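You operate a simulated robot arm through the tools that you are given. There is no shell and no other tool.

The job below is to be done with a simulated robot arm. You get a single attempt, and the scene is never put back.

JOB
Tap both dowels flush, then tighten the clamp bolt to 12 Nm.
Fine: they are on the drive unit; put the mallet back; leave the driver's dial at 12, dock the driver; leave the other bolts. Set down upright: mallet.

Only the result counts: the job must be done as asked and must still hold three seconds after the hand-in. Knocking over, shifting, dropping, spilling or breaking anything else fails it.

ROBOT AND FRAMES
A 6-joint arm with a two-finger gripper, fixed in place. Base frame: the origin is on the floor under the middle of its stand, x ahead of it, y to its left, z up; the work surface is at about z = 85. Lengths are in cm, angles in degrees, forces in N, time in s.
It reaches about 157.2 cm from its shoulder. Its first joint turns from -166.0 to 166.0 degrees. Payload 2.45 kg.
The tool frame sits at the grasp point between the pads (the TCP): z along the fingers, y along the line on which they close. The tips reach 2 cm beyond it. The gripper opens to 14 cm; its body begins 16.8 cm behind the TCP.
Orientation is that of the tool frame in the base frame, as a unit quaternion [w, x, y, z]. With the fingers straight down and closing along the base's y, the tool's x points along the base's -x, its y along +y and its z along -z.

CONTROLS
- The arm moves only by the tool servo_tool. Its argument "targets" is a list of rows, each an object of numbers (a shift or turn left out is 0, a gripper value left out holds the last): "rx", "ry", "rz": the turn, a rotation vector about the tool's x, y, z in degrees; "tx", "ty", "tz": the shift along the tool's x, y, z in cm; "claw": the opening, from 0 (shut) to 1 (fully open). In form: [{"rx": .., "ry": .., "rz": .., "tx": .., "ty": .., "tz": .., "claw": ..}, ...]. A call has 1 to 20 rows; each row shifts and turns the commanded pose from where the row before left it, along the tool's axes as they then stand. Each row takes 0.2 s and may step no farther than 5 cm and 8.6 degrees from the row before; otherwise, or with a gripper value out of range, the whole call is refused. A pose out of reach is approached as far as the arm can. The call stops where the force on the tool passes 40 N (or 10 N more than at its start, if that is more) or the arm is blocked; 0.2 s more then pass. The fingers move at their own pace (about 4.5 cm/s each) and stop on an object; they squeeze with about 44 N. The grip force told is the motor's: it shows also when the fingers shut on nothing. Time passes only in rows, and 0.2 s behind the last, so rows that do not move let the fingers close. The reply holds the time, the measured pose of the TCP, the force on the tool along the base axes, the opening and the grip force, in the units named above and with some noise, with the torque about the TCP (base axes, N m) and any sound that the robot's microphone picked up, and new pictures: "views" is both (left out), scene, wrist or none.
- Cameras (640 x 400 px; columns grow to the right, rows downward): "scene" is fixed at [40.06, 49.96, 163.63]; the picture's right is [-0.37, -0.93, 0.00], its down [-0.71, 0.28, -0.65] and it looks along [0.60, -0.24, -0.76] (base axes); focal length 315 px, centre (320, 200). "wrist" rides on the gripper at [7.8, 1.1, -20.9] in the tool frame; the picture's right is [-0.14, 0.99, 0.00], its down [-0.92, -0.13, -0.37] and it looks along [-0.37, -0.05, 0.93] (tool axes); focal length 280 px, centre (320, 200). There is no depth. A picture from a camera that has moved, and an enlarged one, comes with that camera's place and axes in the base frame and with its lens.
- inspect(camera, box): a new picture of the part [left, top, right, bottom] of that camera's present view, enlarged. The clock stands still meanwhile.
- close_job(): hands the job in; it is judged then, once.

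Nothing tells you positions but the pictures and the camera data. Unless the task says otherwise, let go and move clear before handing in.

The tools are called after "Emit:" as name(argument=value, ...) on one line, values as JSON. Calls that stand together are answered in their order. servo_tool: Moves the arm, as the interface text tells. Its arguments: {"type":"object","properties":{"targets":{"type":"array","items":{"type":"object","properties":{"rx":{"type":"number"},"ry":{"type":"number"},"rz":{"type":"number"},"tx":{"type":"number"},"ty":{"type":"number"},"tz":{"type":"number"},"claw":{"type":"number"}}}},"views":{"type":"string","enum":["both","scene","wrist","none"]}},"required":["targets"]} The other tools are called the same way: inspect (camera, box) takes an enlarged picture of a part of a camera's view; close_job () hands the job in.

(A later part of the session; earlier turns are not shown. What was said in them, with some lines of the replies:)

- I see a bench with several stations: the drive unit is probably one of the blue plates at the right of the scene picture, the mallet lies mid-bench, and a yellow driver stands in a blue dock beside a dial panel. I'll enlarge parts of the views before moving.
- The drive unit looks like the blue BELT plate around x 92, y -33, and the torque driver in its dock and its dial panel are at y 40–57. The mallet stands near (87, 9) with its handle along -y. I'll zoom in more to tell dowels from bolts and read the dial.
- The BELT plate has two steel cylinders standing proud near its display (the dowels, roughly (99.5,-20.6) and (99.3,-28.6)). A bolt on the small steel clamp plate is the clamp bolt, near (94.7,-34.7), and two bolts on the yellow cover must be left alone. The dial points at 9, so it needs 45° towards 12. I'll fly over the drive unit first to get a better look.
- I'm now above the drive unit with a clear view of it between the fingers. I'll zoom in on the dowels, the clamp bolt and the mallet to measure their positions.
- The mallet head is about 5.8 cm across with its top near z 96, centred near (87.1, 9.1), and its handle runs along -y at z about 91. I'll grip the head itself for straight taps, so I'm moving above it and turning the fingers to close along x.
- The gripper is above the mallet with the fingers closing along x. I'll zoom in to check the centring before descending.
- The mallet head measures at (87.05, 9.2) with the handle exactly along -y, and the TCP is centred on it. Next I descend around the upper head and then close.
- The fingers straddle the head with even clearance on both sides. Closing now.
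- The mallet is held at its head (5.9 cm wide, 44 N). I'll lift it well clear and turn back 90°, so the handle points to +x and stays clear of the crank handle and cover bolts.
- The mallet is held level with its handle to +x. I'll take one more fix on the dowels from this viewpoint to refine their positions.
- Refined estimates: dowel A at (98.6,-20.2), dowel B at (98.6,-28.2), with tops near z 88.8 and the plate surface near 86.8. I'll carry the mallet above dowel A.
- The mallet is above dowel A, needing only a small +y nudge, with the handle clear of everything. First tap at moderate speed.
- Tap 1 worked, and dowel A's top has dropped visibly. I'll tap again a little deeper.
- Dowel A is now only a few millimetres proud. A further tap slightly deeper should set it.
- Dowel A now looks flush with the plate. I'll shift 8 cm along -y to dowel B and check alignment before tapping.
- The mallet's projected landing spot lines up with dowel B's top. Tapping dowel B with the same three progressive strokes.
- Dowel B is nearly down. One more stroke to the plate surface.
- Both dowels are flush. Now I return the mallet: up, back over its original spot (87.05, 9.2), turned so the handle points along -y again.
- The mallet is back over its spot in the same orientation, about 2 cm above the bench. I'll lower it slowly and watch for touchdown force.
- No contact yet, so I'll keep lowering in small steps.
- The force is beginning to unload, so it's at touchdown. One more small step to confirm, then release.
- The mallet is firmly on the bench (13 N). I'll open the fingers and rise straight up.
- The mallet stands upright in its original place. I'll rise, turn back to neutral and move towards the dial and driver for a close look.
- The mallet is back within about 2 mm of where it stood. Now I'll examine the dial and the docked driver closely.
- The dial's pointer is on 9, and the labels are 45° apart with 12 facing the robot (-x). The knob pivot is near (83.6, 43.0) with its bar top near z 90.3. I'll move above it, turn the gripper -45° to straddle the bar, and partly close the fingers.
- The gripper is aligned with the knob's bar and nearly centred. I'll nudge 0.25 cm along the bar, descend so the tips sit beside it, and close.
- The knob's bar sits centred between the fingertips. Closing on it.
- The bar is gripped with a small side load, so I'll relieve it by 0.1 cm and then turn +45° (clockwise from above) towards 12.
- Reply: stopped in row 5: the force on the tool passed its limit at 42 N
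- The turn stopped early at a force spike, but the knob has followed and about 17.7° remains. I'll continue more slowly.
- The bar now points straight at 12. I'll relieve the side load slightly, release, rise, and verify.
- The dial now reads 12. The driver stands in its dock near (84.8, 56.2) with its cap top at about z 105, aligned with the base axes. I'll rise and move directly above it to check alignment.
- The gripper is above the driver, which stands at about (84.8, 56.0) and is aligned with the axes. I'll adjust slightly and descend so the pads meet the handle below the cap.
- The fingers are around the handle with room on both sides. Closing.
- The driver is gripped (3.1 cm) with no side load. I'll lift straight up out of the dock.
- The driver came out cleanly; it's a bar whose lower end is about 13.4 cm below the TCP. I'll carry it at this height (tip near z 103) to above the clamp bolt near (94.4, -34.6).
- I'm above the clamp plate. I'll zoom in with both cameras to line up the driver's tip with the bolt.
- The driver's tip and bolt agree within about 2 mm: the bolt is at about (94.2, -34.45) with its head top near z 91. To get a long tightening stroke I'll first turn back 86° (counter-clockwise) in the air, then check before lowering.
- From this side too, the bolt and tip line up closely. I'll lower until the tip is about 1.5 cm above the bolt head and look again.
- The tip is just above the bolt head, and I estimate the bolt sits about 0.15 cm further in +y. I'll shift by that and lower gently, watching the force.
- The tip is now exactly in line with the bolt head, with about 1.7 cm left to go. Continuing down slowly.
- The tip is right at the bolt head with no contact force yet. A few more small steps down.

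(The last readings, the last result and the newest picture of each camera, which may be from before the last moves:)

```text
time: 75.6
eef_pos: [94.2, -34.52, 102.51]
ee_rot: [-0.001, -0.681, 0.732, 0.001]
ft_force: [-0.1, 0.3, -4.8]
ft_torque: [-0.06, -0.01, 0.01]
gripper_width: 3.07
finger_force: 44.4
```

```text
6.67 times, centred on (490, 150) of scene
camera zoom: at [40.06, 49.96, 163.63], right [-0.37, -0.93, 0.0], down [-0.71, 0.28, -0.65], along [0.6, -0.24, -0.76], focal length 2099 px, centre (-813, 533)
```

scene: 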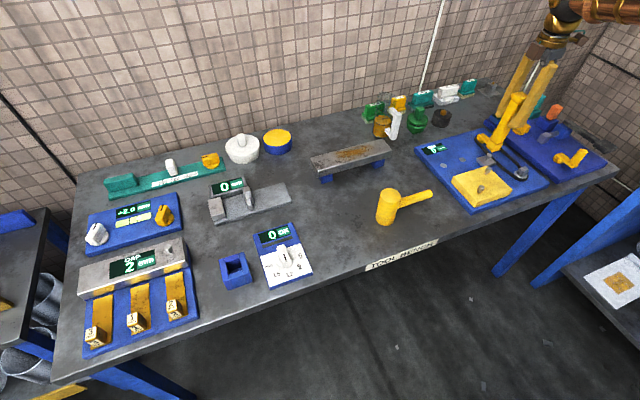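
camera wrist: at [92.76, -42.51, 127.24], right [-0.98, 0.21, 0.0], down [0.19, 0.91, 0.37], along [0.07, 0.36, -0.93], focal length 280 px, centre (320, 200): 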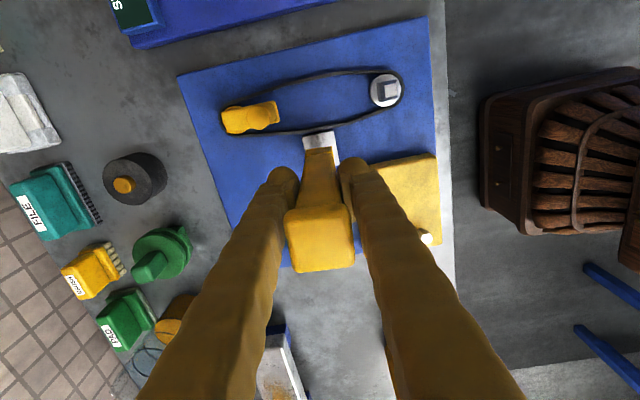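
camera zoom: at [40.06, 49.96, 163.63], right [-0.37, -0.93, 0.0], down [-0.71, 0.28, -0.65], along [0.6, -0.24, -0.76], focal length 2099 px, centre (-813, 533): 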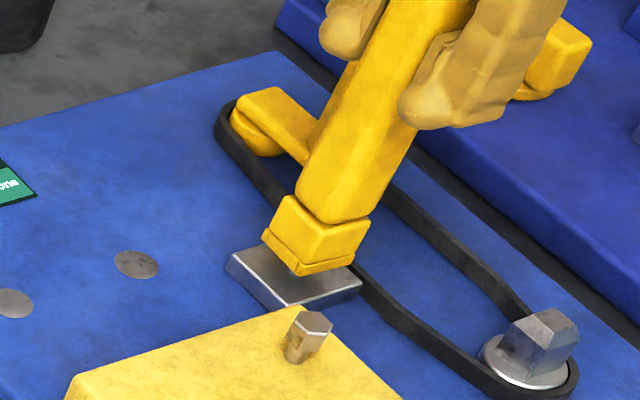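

The bolt head is now inside the socket. I'll seat it a little further until there's contact.

Emit:
servo_tool(targets=[{"tz": 0.2}, {"tz": 0.2}, {}], views="none")

Emit:
servo_tool(targets=[{"tz": 0.2}, {}], views="none")

Emit:
inspect(camera="scene", box=[460, 120, 520, 180])

```text
time: 76.4
eef_pos: [94.3, -34.32, 102.21]
ee_rot: [0.0, -0.682, 0.732, 0.0]
ft_force: [0.7, -1.2, -3.7]
ft_torque: [-0.01, 0.01, -0.01]
gripper_width: 3.08
finger_force: 44.6
```

```text
time: 77.0
eef_pos: [94.37, -34.51, 101.92]
ee_rot: [0.0, -0.682, 0.732, 0.001]
ft_force: [0.0, 0.4, -4.2]
ft_torque: [0.03, -0.05, 0.01]
gripper_width: 3.1
finger_force: 44.4
```

```text
6.67 times, centred on (490, 150) of scene
camera zoom: at [40.06, 49.96, 163.63], right [-0.37, -0.93, 0.0], down [-0.71, 0.28, -0.65], along [0.6, -0.24, -0.76], focal length 2099 px, centre (-813, 533)
```

zoom: 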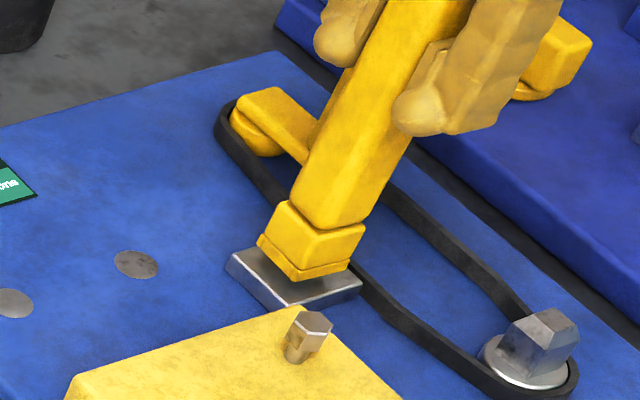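

The socket now covers the whole bolt head without any resistance, so it should be engaged. I'll turn clockwise a little and watch the torque and displays.

Emit:
servo_tool(targets=[{"rz": 5}, {"rz": 5}, {"rz": 5}, {"rz": 5}, {}], views="scene")

Emit:
inspect(camera="scene", box=[245, 215, 325, 295])

Emit:
inspect(camera="scene", box=[420, 110, 540, 200])

```text
time: 78.2
eef_pos: [94.31, -34.55, 102.08]
ee_rot: [-0.001, -0.544, 0.839, 0.001]
ft_force: [0.4, 0.4, -3.7]
ft_torque: [0.0, -0.02, 0.04]
gripper_width: 3.06
finger_force: 44.0
```

scene: 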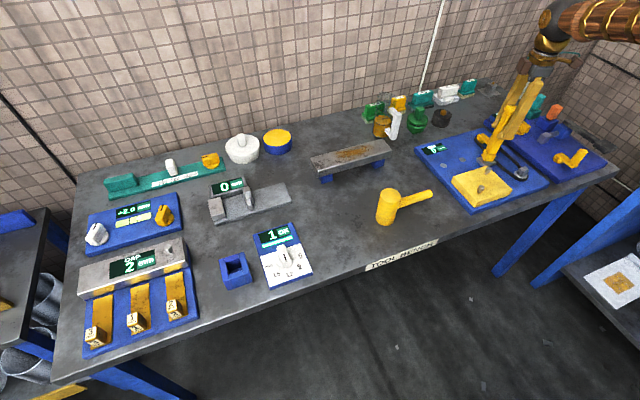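

```text
5.00 times, centred on (285, 255) of scene
camera zoom: at [40.06, 49.96, 163.63], right [-0.37, -0.93, 0.0], down [-0.71, 0.28, -0.65], along [0.6, -0.24, -0.76], focal length 1574 px, centre (495, -75)
```

zoom: 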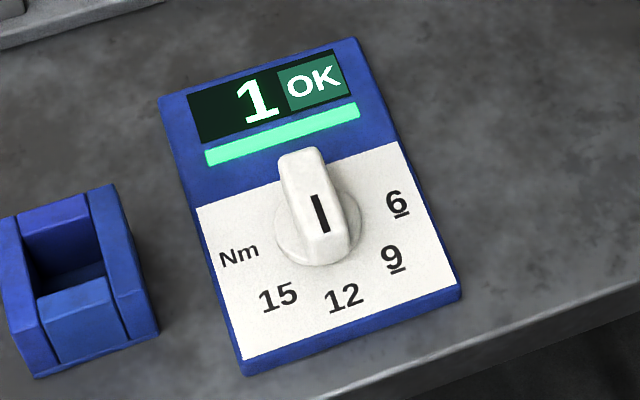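

```text
4.44 times, centred on (480, 155) of scene
camera zoom: at [40.06, 49.96, 163.63], right [-0.37, -0.93, 0.0], down [-0.71, 0.28, -0.65], along [0.6, -0.24, -0.76], focal length 1399 px, centre (-391, 400)
```

zoom: 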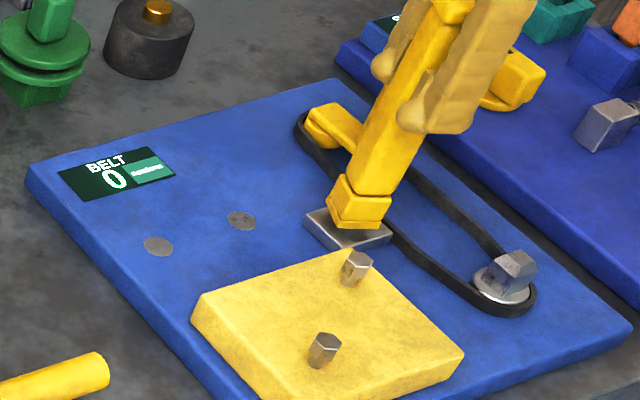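

The panel now reads "1 OK" with a green lamp lit. That looks like a count of bolts brought to the set torque rather than a Nm reading. I'll hold still a moment and check whether it changes before doing anything else.

Emit:
servo_tool(targets=[{}, {}, {}], views="wrist")

Emit:
inspect(camera="scene", box=[245, 215, 325, 295])

Emit:
inspect(camera="scene", box=[470, 130, 520, 180])

```text
time: 79.0
eef_pos: [94.33, -34.51, 102.0]
ee_rot: [0.0, -0.544, 0.839, 0.001]
ft_force: [0.2, 0.3, -4.0]
ft_torque: [-0.05, -0.01, 0.03]
gripper_width: 3.1
finger_force: 44.0
camera wrist: at [90.11, -41.26, 122.85], right [-0.85, 0.53, 0.0], down [0.49, 0.79, 0.37], along [0.19, 0.31, -0.93], focal length 280 px, centre (320, 200)
```

wrist: 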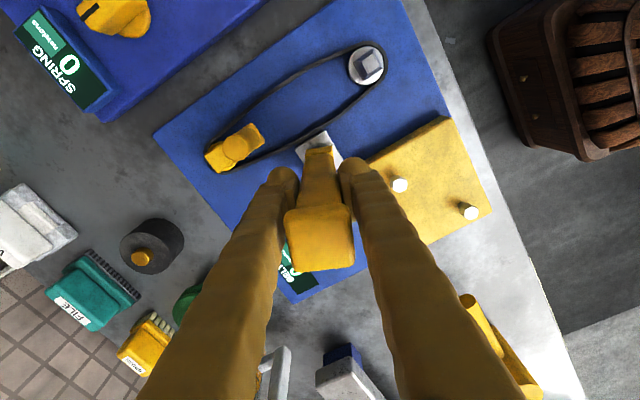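

```text
5.00 times, centred on (285, 255) of scene
camera zoom: at [40.06, 49.96, 163.63], right [-0.37, -0.93, 0.0], down [-0.71, 0.28, -0.65], along [0.6, -0.24, -0.76], focal length 1574 px, centre (495, -75)
```

zoom: 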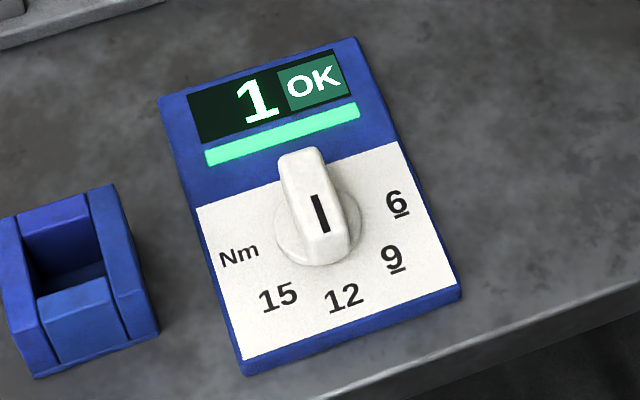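

```text
8.00 times, centred on (495, 155) of scene
camera zoom: at [40.06, 49.96, 163.63], right [-0.37, -0.93, 0.0], down [-0.71, 0.28, -0.65], along [0.6, -0.24, -0.76], focal length 2519 px, centre (-1080, 560)
```

zoom: 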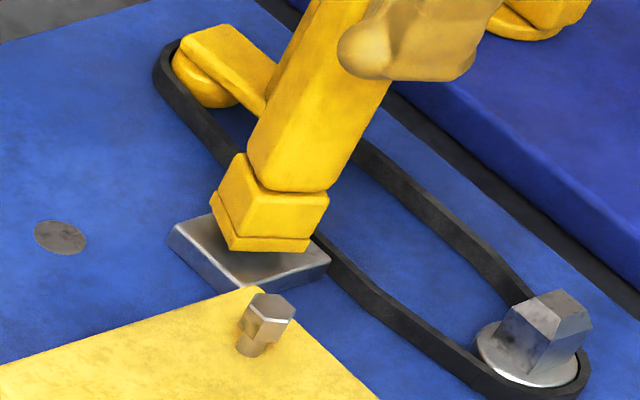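

It holds steady at "1 OK" with the lamp lit. I'll lift the driver straight off and look at the bolt to see whether it was run down.

Emit:
servo_tool(targets=[{"tz": -0.5}, {"tz": -1}, {"tz": -2}, {"tz": -2}, {"tz": -2}, {}], views="scene")

Emit:
inspect(camera="scene", box=[460, 110, 530, 180])

Emit:
inspect(camera="scene", box=[245, 215, 325, 295])

```text
time: 80.4
eef_pos: [94.22, -34.56, 109.51]
ee_rot: [-0.001, -0.543, 0.84, 0.001]
ft_force: [0.0, -0.5, -4.5]
ft_torque: [-0.02, 0.0, -0.02]
gripper_width: 3.07
finger_force: 43.9
```

scene: 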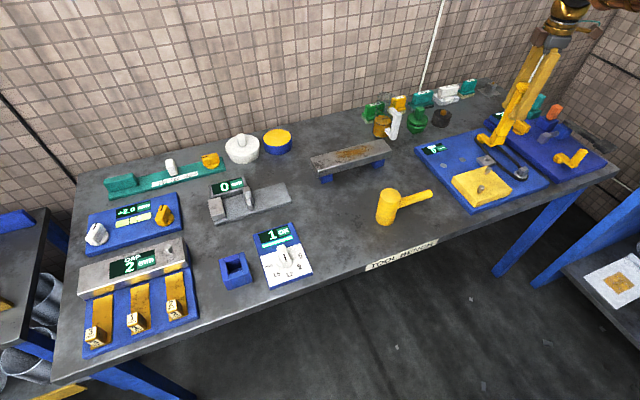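

```text
5.71 times, centred on (495, 145) of scene
camera zoom: at [40.06, 49.96, 163.63], right [-0.37, -0.93, 0.0], down [-0.71, 0.28, -0.65], along [0.6, -0.24, -0.76], focal length 1799 px, centre (-680, 514)
```

zoom: 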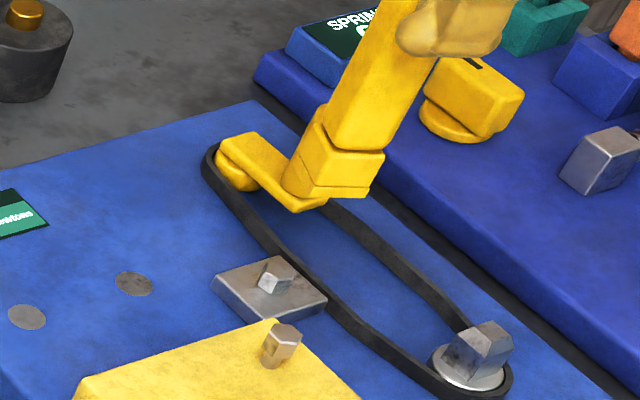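

```text
5.00 times, centred on (285, 255) of scene
camera zoom: at [40.06, 49.96, 163.63], right [-0.37, -0.93, 0.0], down [-0.71, 0.28, -0.65], along [0.6, -0.24, -0.76], focal length 1574 px, centre (495, -75)
```

zoom: 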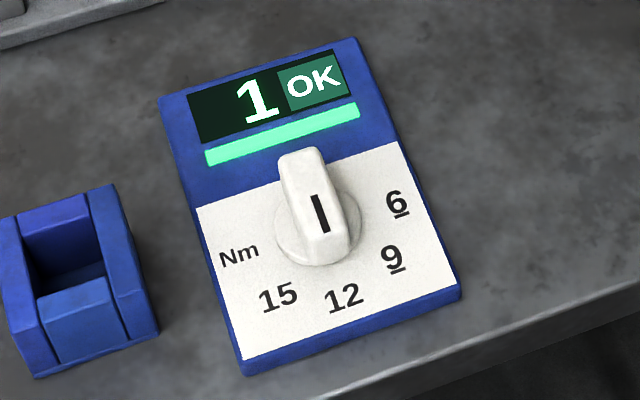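

The clamp bolt head now sits down on its clamp plate and the panel shows "1 OK" with the dial at 12, so the bolt is tightened. Next I take the driver back to its dock: up, back to neutral orientation, then across.

Emit:
servo_tool(targets=[{"tz": -2}, {"tz": -3}, {"tz": -3}, {"rz": 4}, {"rz": 8}, {"rz": 8}, {"rz": 8}, {"rz": 8}, {"rz": 8}, {"rz": 8}, {"rz": 8}, {"rz": 4}, {"rz": 2}, {}], views="none")

Emit:
servo_tool(targets=[{"tx": 0.2, "ty": 2}, {"tx": 0.4, "ty": 3.6}, {"tx": 0.5, "ty": 4.7}, {"tx": 0.5, "ty": 4.7}, {"tx": 0.5, "ty": 4.7}, {"tx": 0.5, "ty": 4.7}, {"tx": 0.5, "ty": 4.7}, {"tx": 0.5, "ty": 4.7}, {"tx": 0.5, "ty": 4.7}, {"tx": 0.5, "ty": 4.7}, {"tx": 0.5, "ty": 4.7}, {"tx": 0.5, "ty": 4.7}, {"tx": 0.5, "ty": 4.7}, {"tx": 0.5, "ty": 4.7}, {"tx": 0.5, "ty": 4.7}, {"tx": 0.5, "ty": 4.7}, {"tx": 0.5, "ty": 4.7}, {"tx": 0.4, "ty": 3.6}, {"tx": 0.2, "ty": 2}, {}], views="none")

Emit:
servo_tool(targets=[{"tx": 0.3, "ty": 2.75}, {"tx": 0.3, "ty": 3.0}, {"tx": 0.31, "ty": 3.0}, {}, {}])

```text
time: 83.4
eef_pos: [94.34, -34.44, 117.63]
ee_rot: [-0.001, 0.001, 1.0, 0.0]
ft_force: [0.2, -0.4, -4.0]
ft_torque: [0.04, 0.01, -0.01]
gripper_width: 3.09
finger_force: 43.9
```

```text
time: 87.6
eef_pos: [85.65, 47.48, 117.68]
ee_rot: [-0.001, 0.001, 1.0, 0.001]
ft_force: [-0.5, -0.8, -3.0]
ft_torque: [-0.04, 0.02, -0.01]
gripper_width: 3.07
finger_force: 43.8
```

```text
time: 88.8
eef_pos: [84.79, 55.98, 117.5]
ee_rot: [0.0, 0.001, 1.0, 0.0]
ft_force: [1.0, 0.0, -4.2]
ft_torque: [-0.01, 0.03, -0.01]
gripper_width: 3.08
finger_force: 44.4
camera wrist: at [76.99, 56.99, 138.39], right [0.14, 0.99, 0.0], down [0.92, -0.13, 0.37], along [0.36, -0.05, -0.93], focal length 280 px, centre (320, 200)
```

scene: 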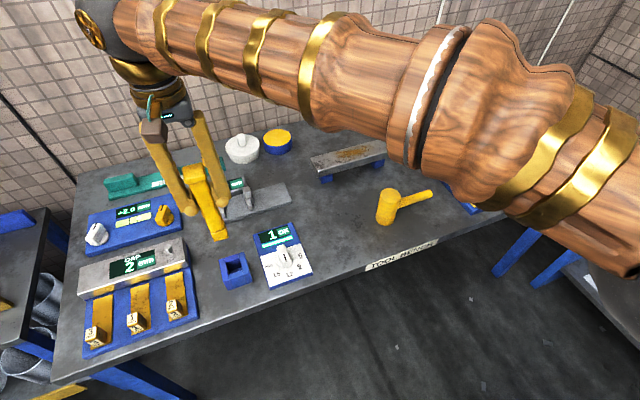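
wrist: 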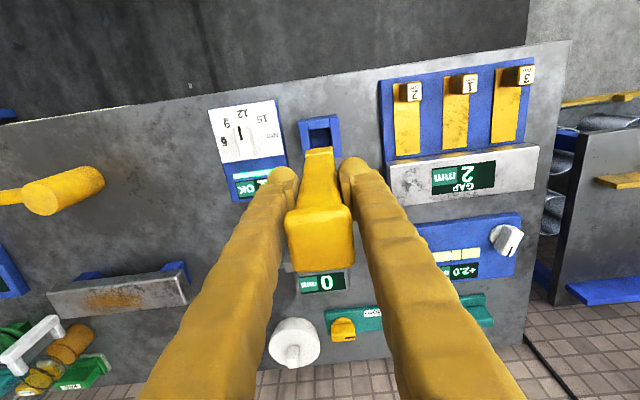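

The driver is back exactly over the dock (84.8, 55.98). I'll lower it to just above the dock mouth and check.

Emit:
servo_tool(targets=[{"tz": 3}, {"tz": 4}, {"tz": 3}, {"tz": 1.5}, {}])

Emit:
inspect(camera="scene", box=[190, 210, 280, 300])

Emit:
inspect(camera="wrist", box=[270, 90, 370, 190])

```text
time: 90.0
eef_pos: [84.94, 55.97, 106.12]
ee_rot: [0.0, 0.001, 1.0, 0.0]
ft_force: [0.1, -0.3, -4.1]
ft_torque: [0.04, 0.02, 0.01]
gripper_width: 3.1
finger_force: 44.3
camera wrist: at [77.14, 57.06, 126.92], right [0.14, 0.99, 0.0], down [0.92, -0.13, 0.37], along [0.36, -0.05, -0.93], focal length 280 px, centre (320, 200)
```

scene: 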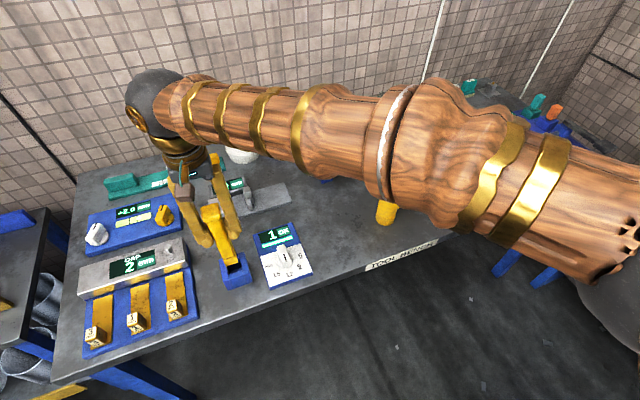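
wrist: 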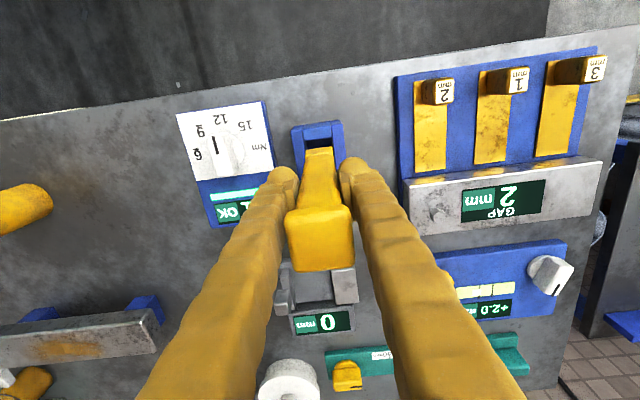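

```text
4.44 times, centred on (235, 255) of scene
camera zoom: at [40.06, 49.96, 163.63], right [-0.37, -0.93, 0.0], down [-0.71, 0.28, -0.65], along [0.6, -0.24, -0.76], focal length 1399 px, centre (698, -44)
```

zoom: 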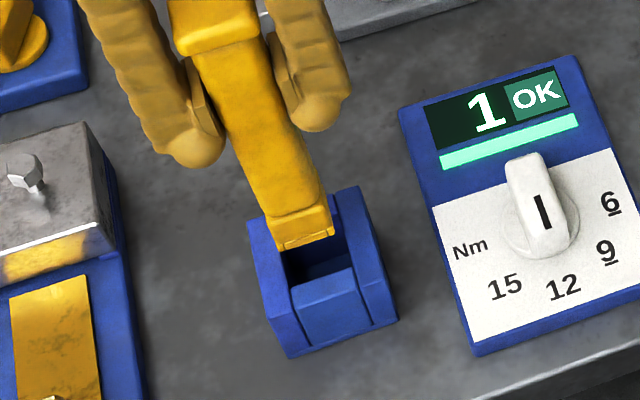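

```text
4.00 times, centred on (320, 140) of wrist
camera zoom: at [77.14, 57.06, 126.92], right [0.14, 0.99, 0.0], down [0.92, -0.13, 0.37], along [0.36, -0.05, -0.93], focal length 1122 px, centre (320, 440)
```

zoom: 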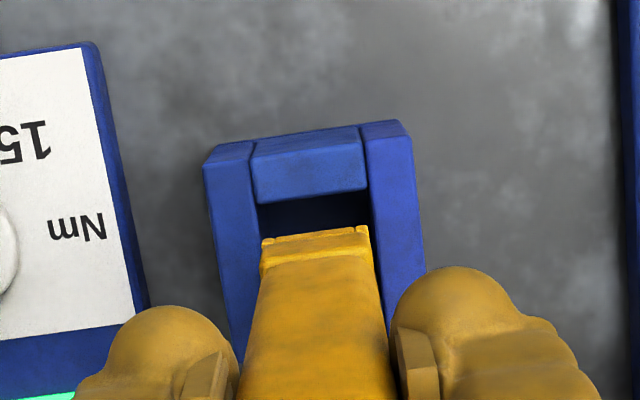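

The tip is centred over the dock opening. I'll lower into it in small steps while watching the force.

Emit:
servo_tool(targets=[{"tz": 0.8}, {"tz": 0.8}, {"tz": 0.6}, {"tz": 0.6}, {}], views="none")

Emit:
servo_tool(targets=[{"tz": 0.6}, {"tz": 0.6}, {"tz": 0.6}, {}], views="none")

Emit:
inspect(camera="scene", box=[190, 210, 280, 300])

```text
time: 91.2
eef_pos: [84.71, 55.9, 103.28]
ee_rot: [0.0, 0.001, 1.0, 0.0]
ft_force: [0.3, -0.7, -3.6]
ft_torque: [-0.04, -0.01, -0.03]
gripper_width: 3.08
finger_force: 44.2
```

```text
time: 92.2
eef_pos: [84.78, 56.07, 101.48]
ee_rot: [-0.001, 0.001, 1.0, 0.0]
ft_force: [-0.4, -0.9, -4.6]
ft_torque: [-0.01, -0.01, -0.01]
gripper_width: 3.08
finger_force: 43.6
```

```text
4.44 times, centred on (235, 255) of scene
camera zoom: at [40.06, 49.96, 163.63], right [-0.37, -0.93, 0.0], down [-0.71, 0.28, -0.65], along [0.6, -0.24, -0.76], focal length 1399 px, centre (698, -44)
```

zoom: 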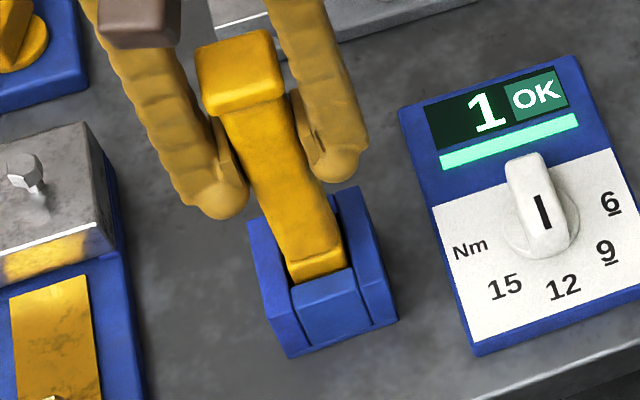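

It's sliding in freely with about 3.2 cm left to its original seat. Continuing slowly.

Emit:
servo_tool(targets=[{"tz": 0.6}, {"tz": 0.6}, {"tz": 0.6}, {"tz": 0.5}, {}], views="none")

Emit:
servo_tool(targets=[{"tz": 0.3}, {"tz": 0.3}, {}], views="none")

Emit:
servo_tool(targets=[{"tz": 0.15}, {"tz": 0.1}, {}], views="none")

```text
time: 93.4
eef_pos: [84.77, 56.01, 99.12]
ee_rot: [-0.001, 0.001, 1.0, 0.0]
ft_force: [0.1, 0.3, -3.4]
ft_torque: [0.0, 0.03, 0.02]
gripper_width: 3.07
finger_force: 44.0
```

```text
time: 94.2
eef_pos: [84.87, 55.98, 98.53]
ee_rot: [-0.001, 0.001, 1.0, 0.001]
ft_force: [0.5, 0.6, -4.2]
ft_torque: [0.02, 0.02, 0.01]
gripper_width: 3.1
finger_force: 43.9
```

```text
time: 95.0
eef_pos: [84.73, 56.15, 98.38]
ee_rot: [-0.001, 0.001, 1.0, 0.0]
ft_force: [0.9, -0.1, -4.4]
ft_torque: [-0.01, 0.02, 0.0]
gripper_width: 3.09
finger_force: 43.9
```

Nearly at the original height with no contact yet. Small further steps to seat it.

Emit:
servo_tool(targets=[{"tz": 0.1}, {"tz": 0.05}, {}], views="none")

Emit:
servo_tool(targets=[{"tz": 0.1}, {}], views="none")

```text
time: 95.8
eef_pos: [84.74, 56.07, 98.16]
ee_rot: [0.0, 0.0, 1.0, 0.001]
ft_force: [-3.7, -0.2, 8.4]
ft_torque: [-0.05, 0.28, -0.03]
gripper_width: 3.06
finger_force: 43.9
```

```text
time: 96.4
eef_pos: [84.84, 56.04, 98.24]
ee_rot: [0.0, 0.001, 1.0, 0.001]
ft_force: [-4.5, -1.8, 31.3]
ft_torque: [-0.07, 0.24, -0.03]
gripper_width: 3.09
finger_force: 43.9
```

The driver is fully seated. I'll ease the pressure, release and rise straight up.

Emit:
servo_tool(targets=[{"tz": -0.12}, {}, {"claw": 0.4}, {"claw": 0.65}, {"claw": 0.65}, {"claw": 0.65}, {"claw": 0.65}, {}])

Emit:
inspect(camera="scene", box=[190, 210, 310, 300])

```text
time: 98.2
eef_pos: [84.72, 56.07, 98.2]
ee_rot: [-0.002, 0.001, 1.0, 0.001]
ft_force: [0.4, -1.3, 0.6]
ft_torque: [0.0, -0.02, -0.03]
gripper_width: 9.12
finger_force: 0.1
camera wrist: at [76.94, 57.02, 119.06], right [0.14, 0.99, 0.0], down [0.92, -0.13, 0.37], along [0.36, -0.05, -0.93], focal length 280 px, centre (320, 200)
```

scene: 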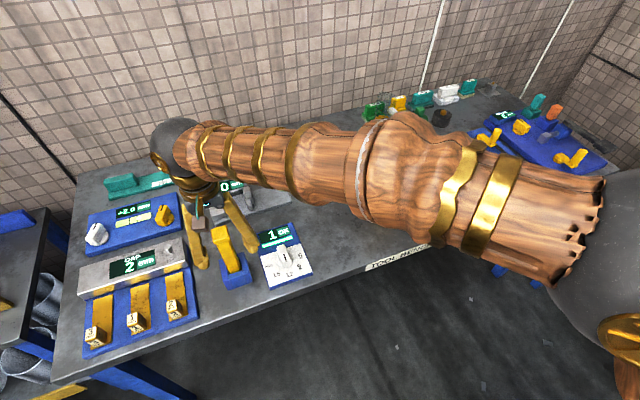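
wrist: 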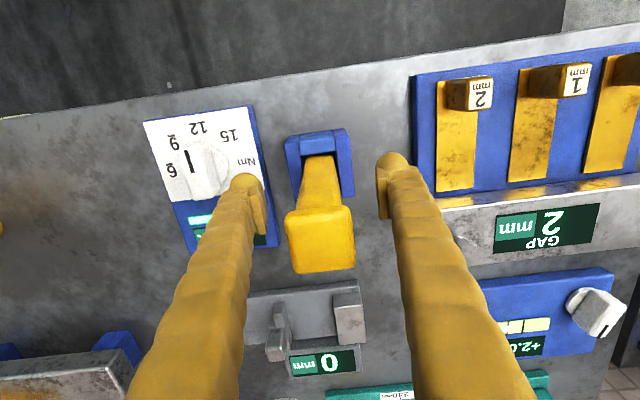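

```text
4.44 times, centred on (250, 255) of scene
camera zoom: at [40.06, 49.96, 163.63], right [-0.37, -0.93, 0.0], down [-0.71, 0.28, -0.65], along [0.6, -0.24, -0.76], focal length 1399 px, centre (631, -44)
```

zoom: 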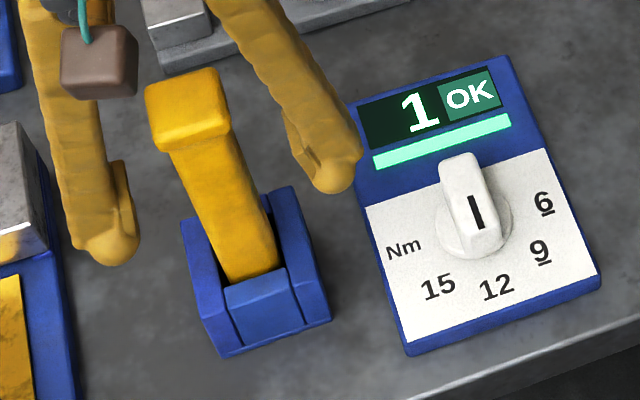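

The driver stands in its dock, the dial is at 12 and the panel shows "1 OK". I'll rise clear and move away for a final check of everything.

Emit:
servo_tool(targets=[{"tz": -2}, {"tz": -4}, {"tz": -5}, {"tz": -5}, {"tz": -5}, {"tz": -5}, {"tz": -4}, {"tx": 2, "ty": -4}, {"tx": 2, "ty": -4}, {"tx": 2, "ty": -4}, {"tx": 2, "ty": -4}, {"tx": 2, "ty": -4}, {}])

Emit:
inspect(camera="scene", box=[190, 200, 330, 300])

Emit:
inspect(camera="scene", box=[360, 120, 540, 240])

```text
time: 101.0
eef_pos: [74.73, 35.84, 128.18]
ee_rot: [0.0, 0.001, 1.0, 0.0]
ft_force: [0.1, 0.5, -0.8]
ft_torque: [0.02, -0.02, -0.01]
gripper_width: 9.09
finger_force: 0.1
camera wrist: at [66.93, 37.0, 149.02], right [0.14, 0.99, 0.0], down [0.92, -0.13, 0.37], along [0.36, -0.05, -0.93], focal length 280 px, centre (320, 200)
```

scene: 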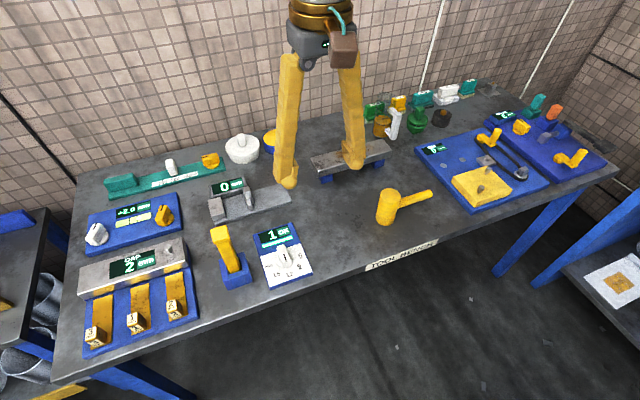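
wrist: 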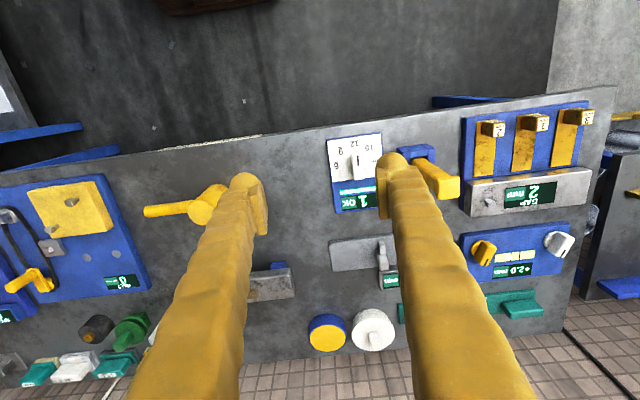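

```text
4.00 times, centred on (260, 250) of scene
camera zoom: at [40.06, 49.96, 163.63], right [-0.37, -0.93, 0.0], down [-0.71, 0.28, -0.65], along [0.6, -0.24, -0.76], focal length 1260 px, centre (560, 0)
```

zoom: 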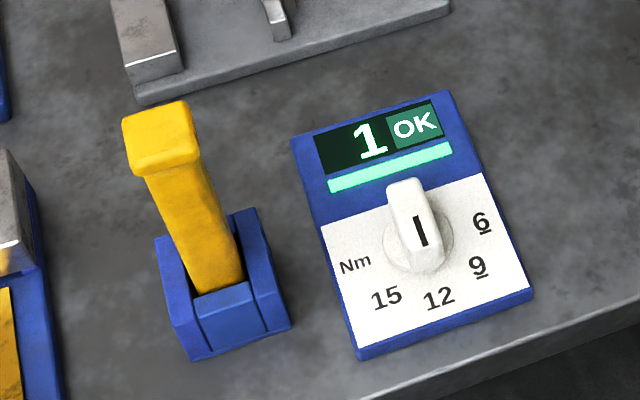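

```text
3.33 times, centred on (450, 180) of scene
camera zoom: at [40.06, 49.96, 163.63], right [-0.37, -0.93, 0.0], down [-0.71, 0.28, -0.65], along [0.6, -0.24, -0.76], focal length 1050 px, centre (-113, 267)
```

zoom: 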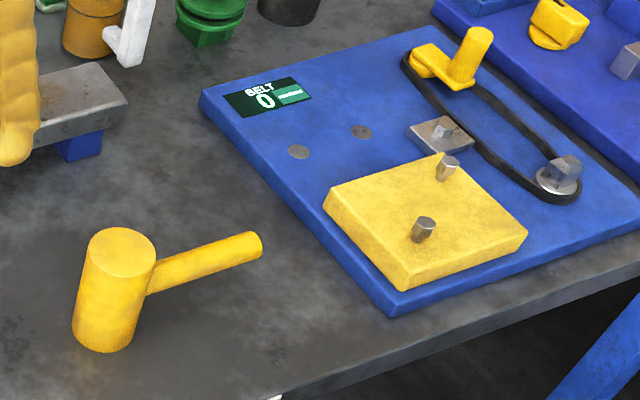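

Everything looks in order: dowels flush, clamp bolt down, cover bolts untouched, mallet upright in place, driver docked, dial at 12. I'll take one last close look at the dowels and bolt before handing in.

Emit:
inspect(camera="scene", box=[436, 146, 500, 182])

Emit:
inspect(camera="wrist", box=[0, 170, 160, 300])

```text
10.00 times, centred on (468, 164) of scene
camera zoom: at [40.06, 49.96, 163.63], right [-0.37, -0.93, 0.0], down [-0.71, 0.28, -0.65], along [0.6, -0.24, -0.76], focal length 3149 px, centre (-1160, 560)
```

zoom: 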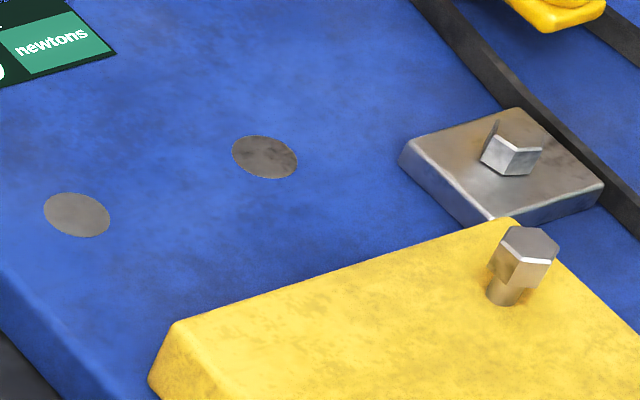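

```text
3.08 times, centred on (80, 235) of wrist
camera zoom: at [66.93, 37.0, 149.02], right [0.14, 0.99, 0.0], down [0.92, -0.13, 0.37], along [0.36, -0.05, -0.93], focal length 863 px, centre (1058, 92)
```

zoom: 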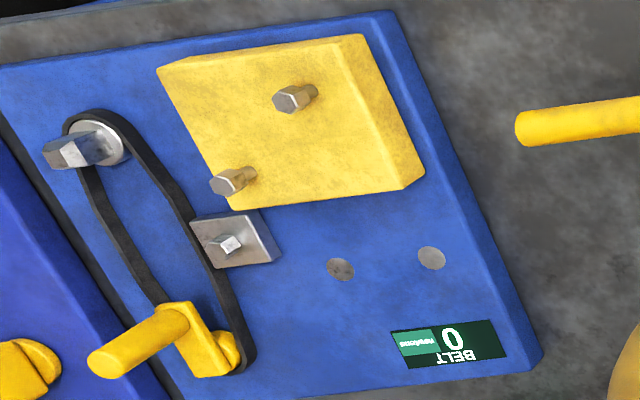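

Both dowels are flush with the plate and the clamp bolt's head is fully seated. The cover bolts are untouched, the mallet and driver are back in place, and the arm is clear. Handing in.

Emit:
close_job()

```text
The job is handed in.
```

The job is handed in: both dowels on the drive unit are tapped flush and the clamp bolt is tightened with the driver's dial at 12.

- **Dowels:** three taps each brought them level with the plate; both looked flush in the last close-up.
- **Clamp bolt:** its head now sits on the clamp plate. The panel went from "0 OK" to "1 OK" with its green lamp lit. It shows no Nm figure, so I'm reading that as one bolt brought to the set torque.
- **Mallet:** it stands upright where it was, within about 2 mm of its original spot.
- **Driver:** it is seated in its dock, with the dial left at 12.
- **Other bolts:** I left the two on the yellow cover alone, and nothing else was knocked or shifted in the final views.

The gripper is empty and clear of the bench.
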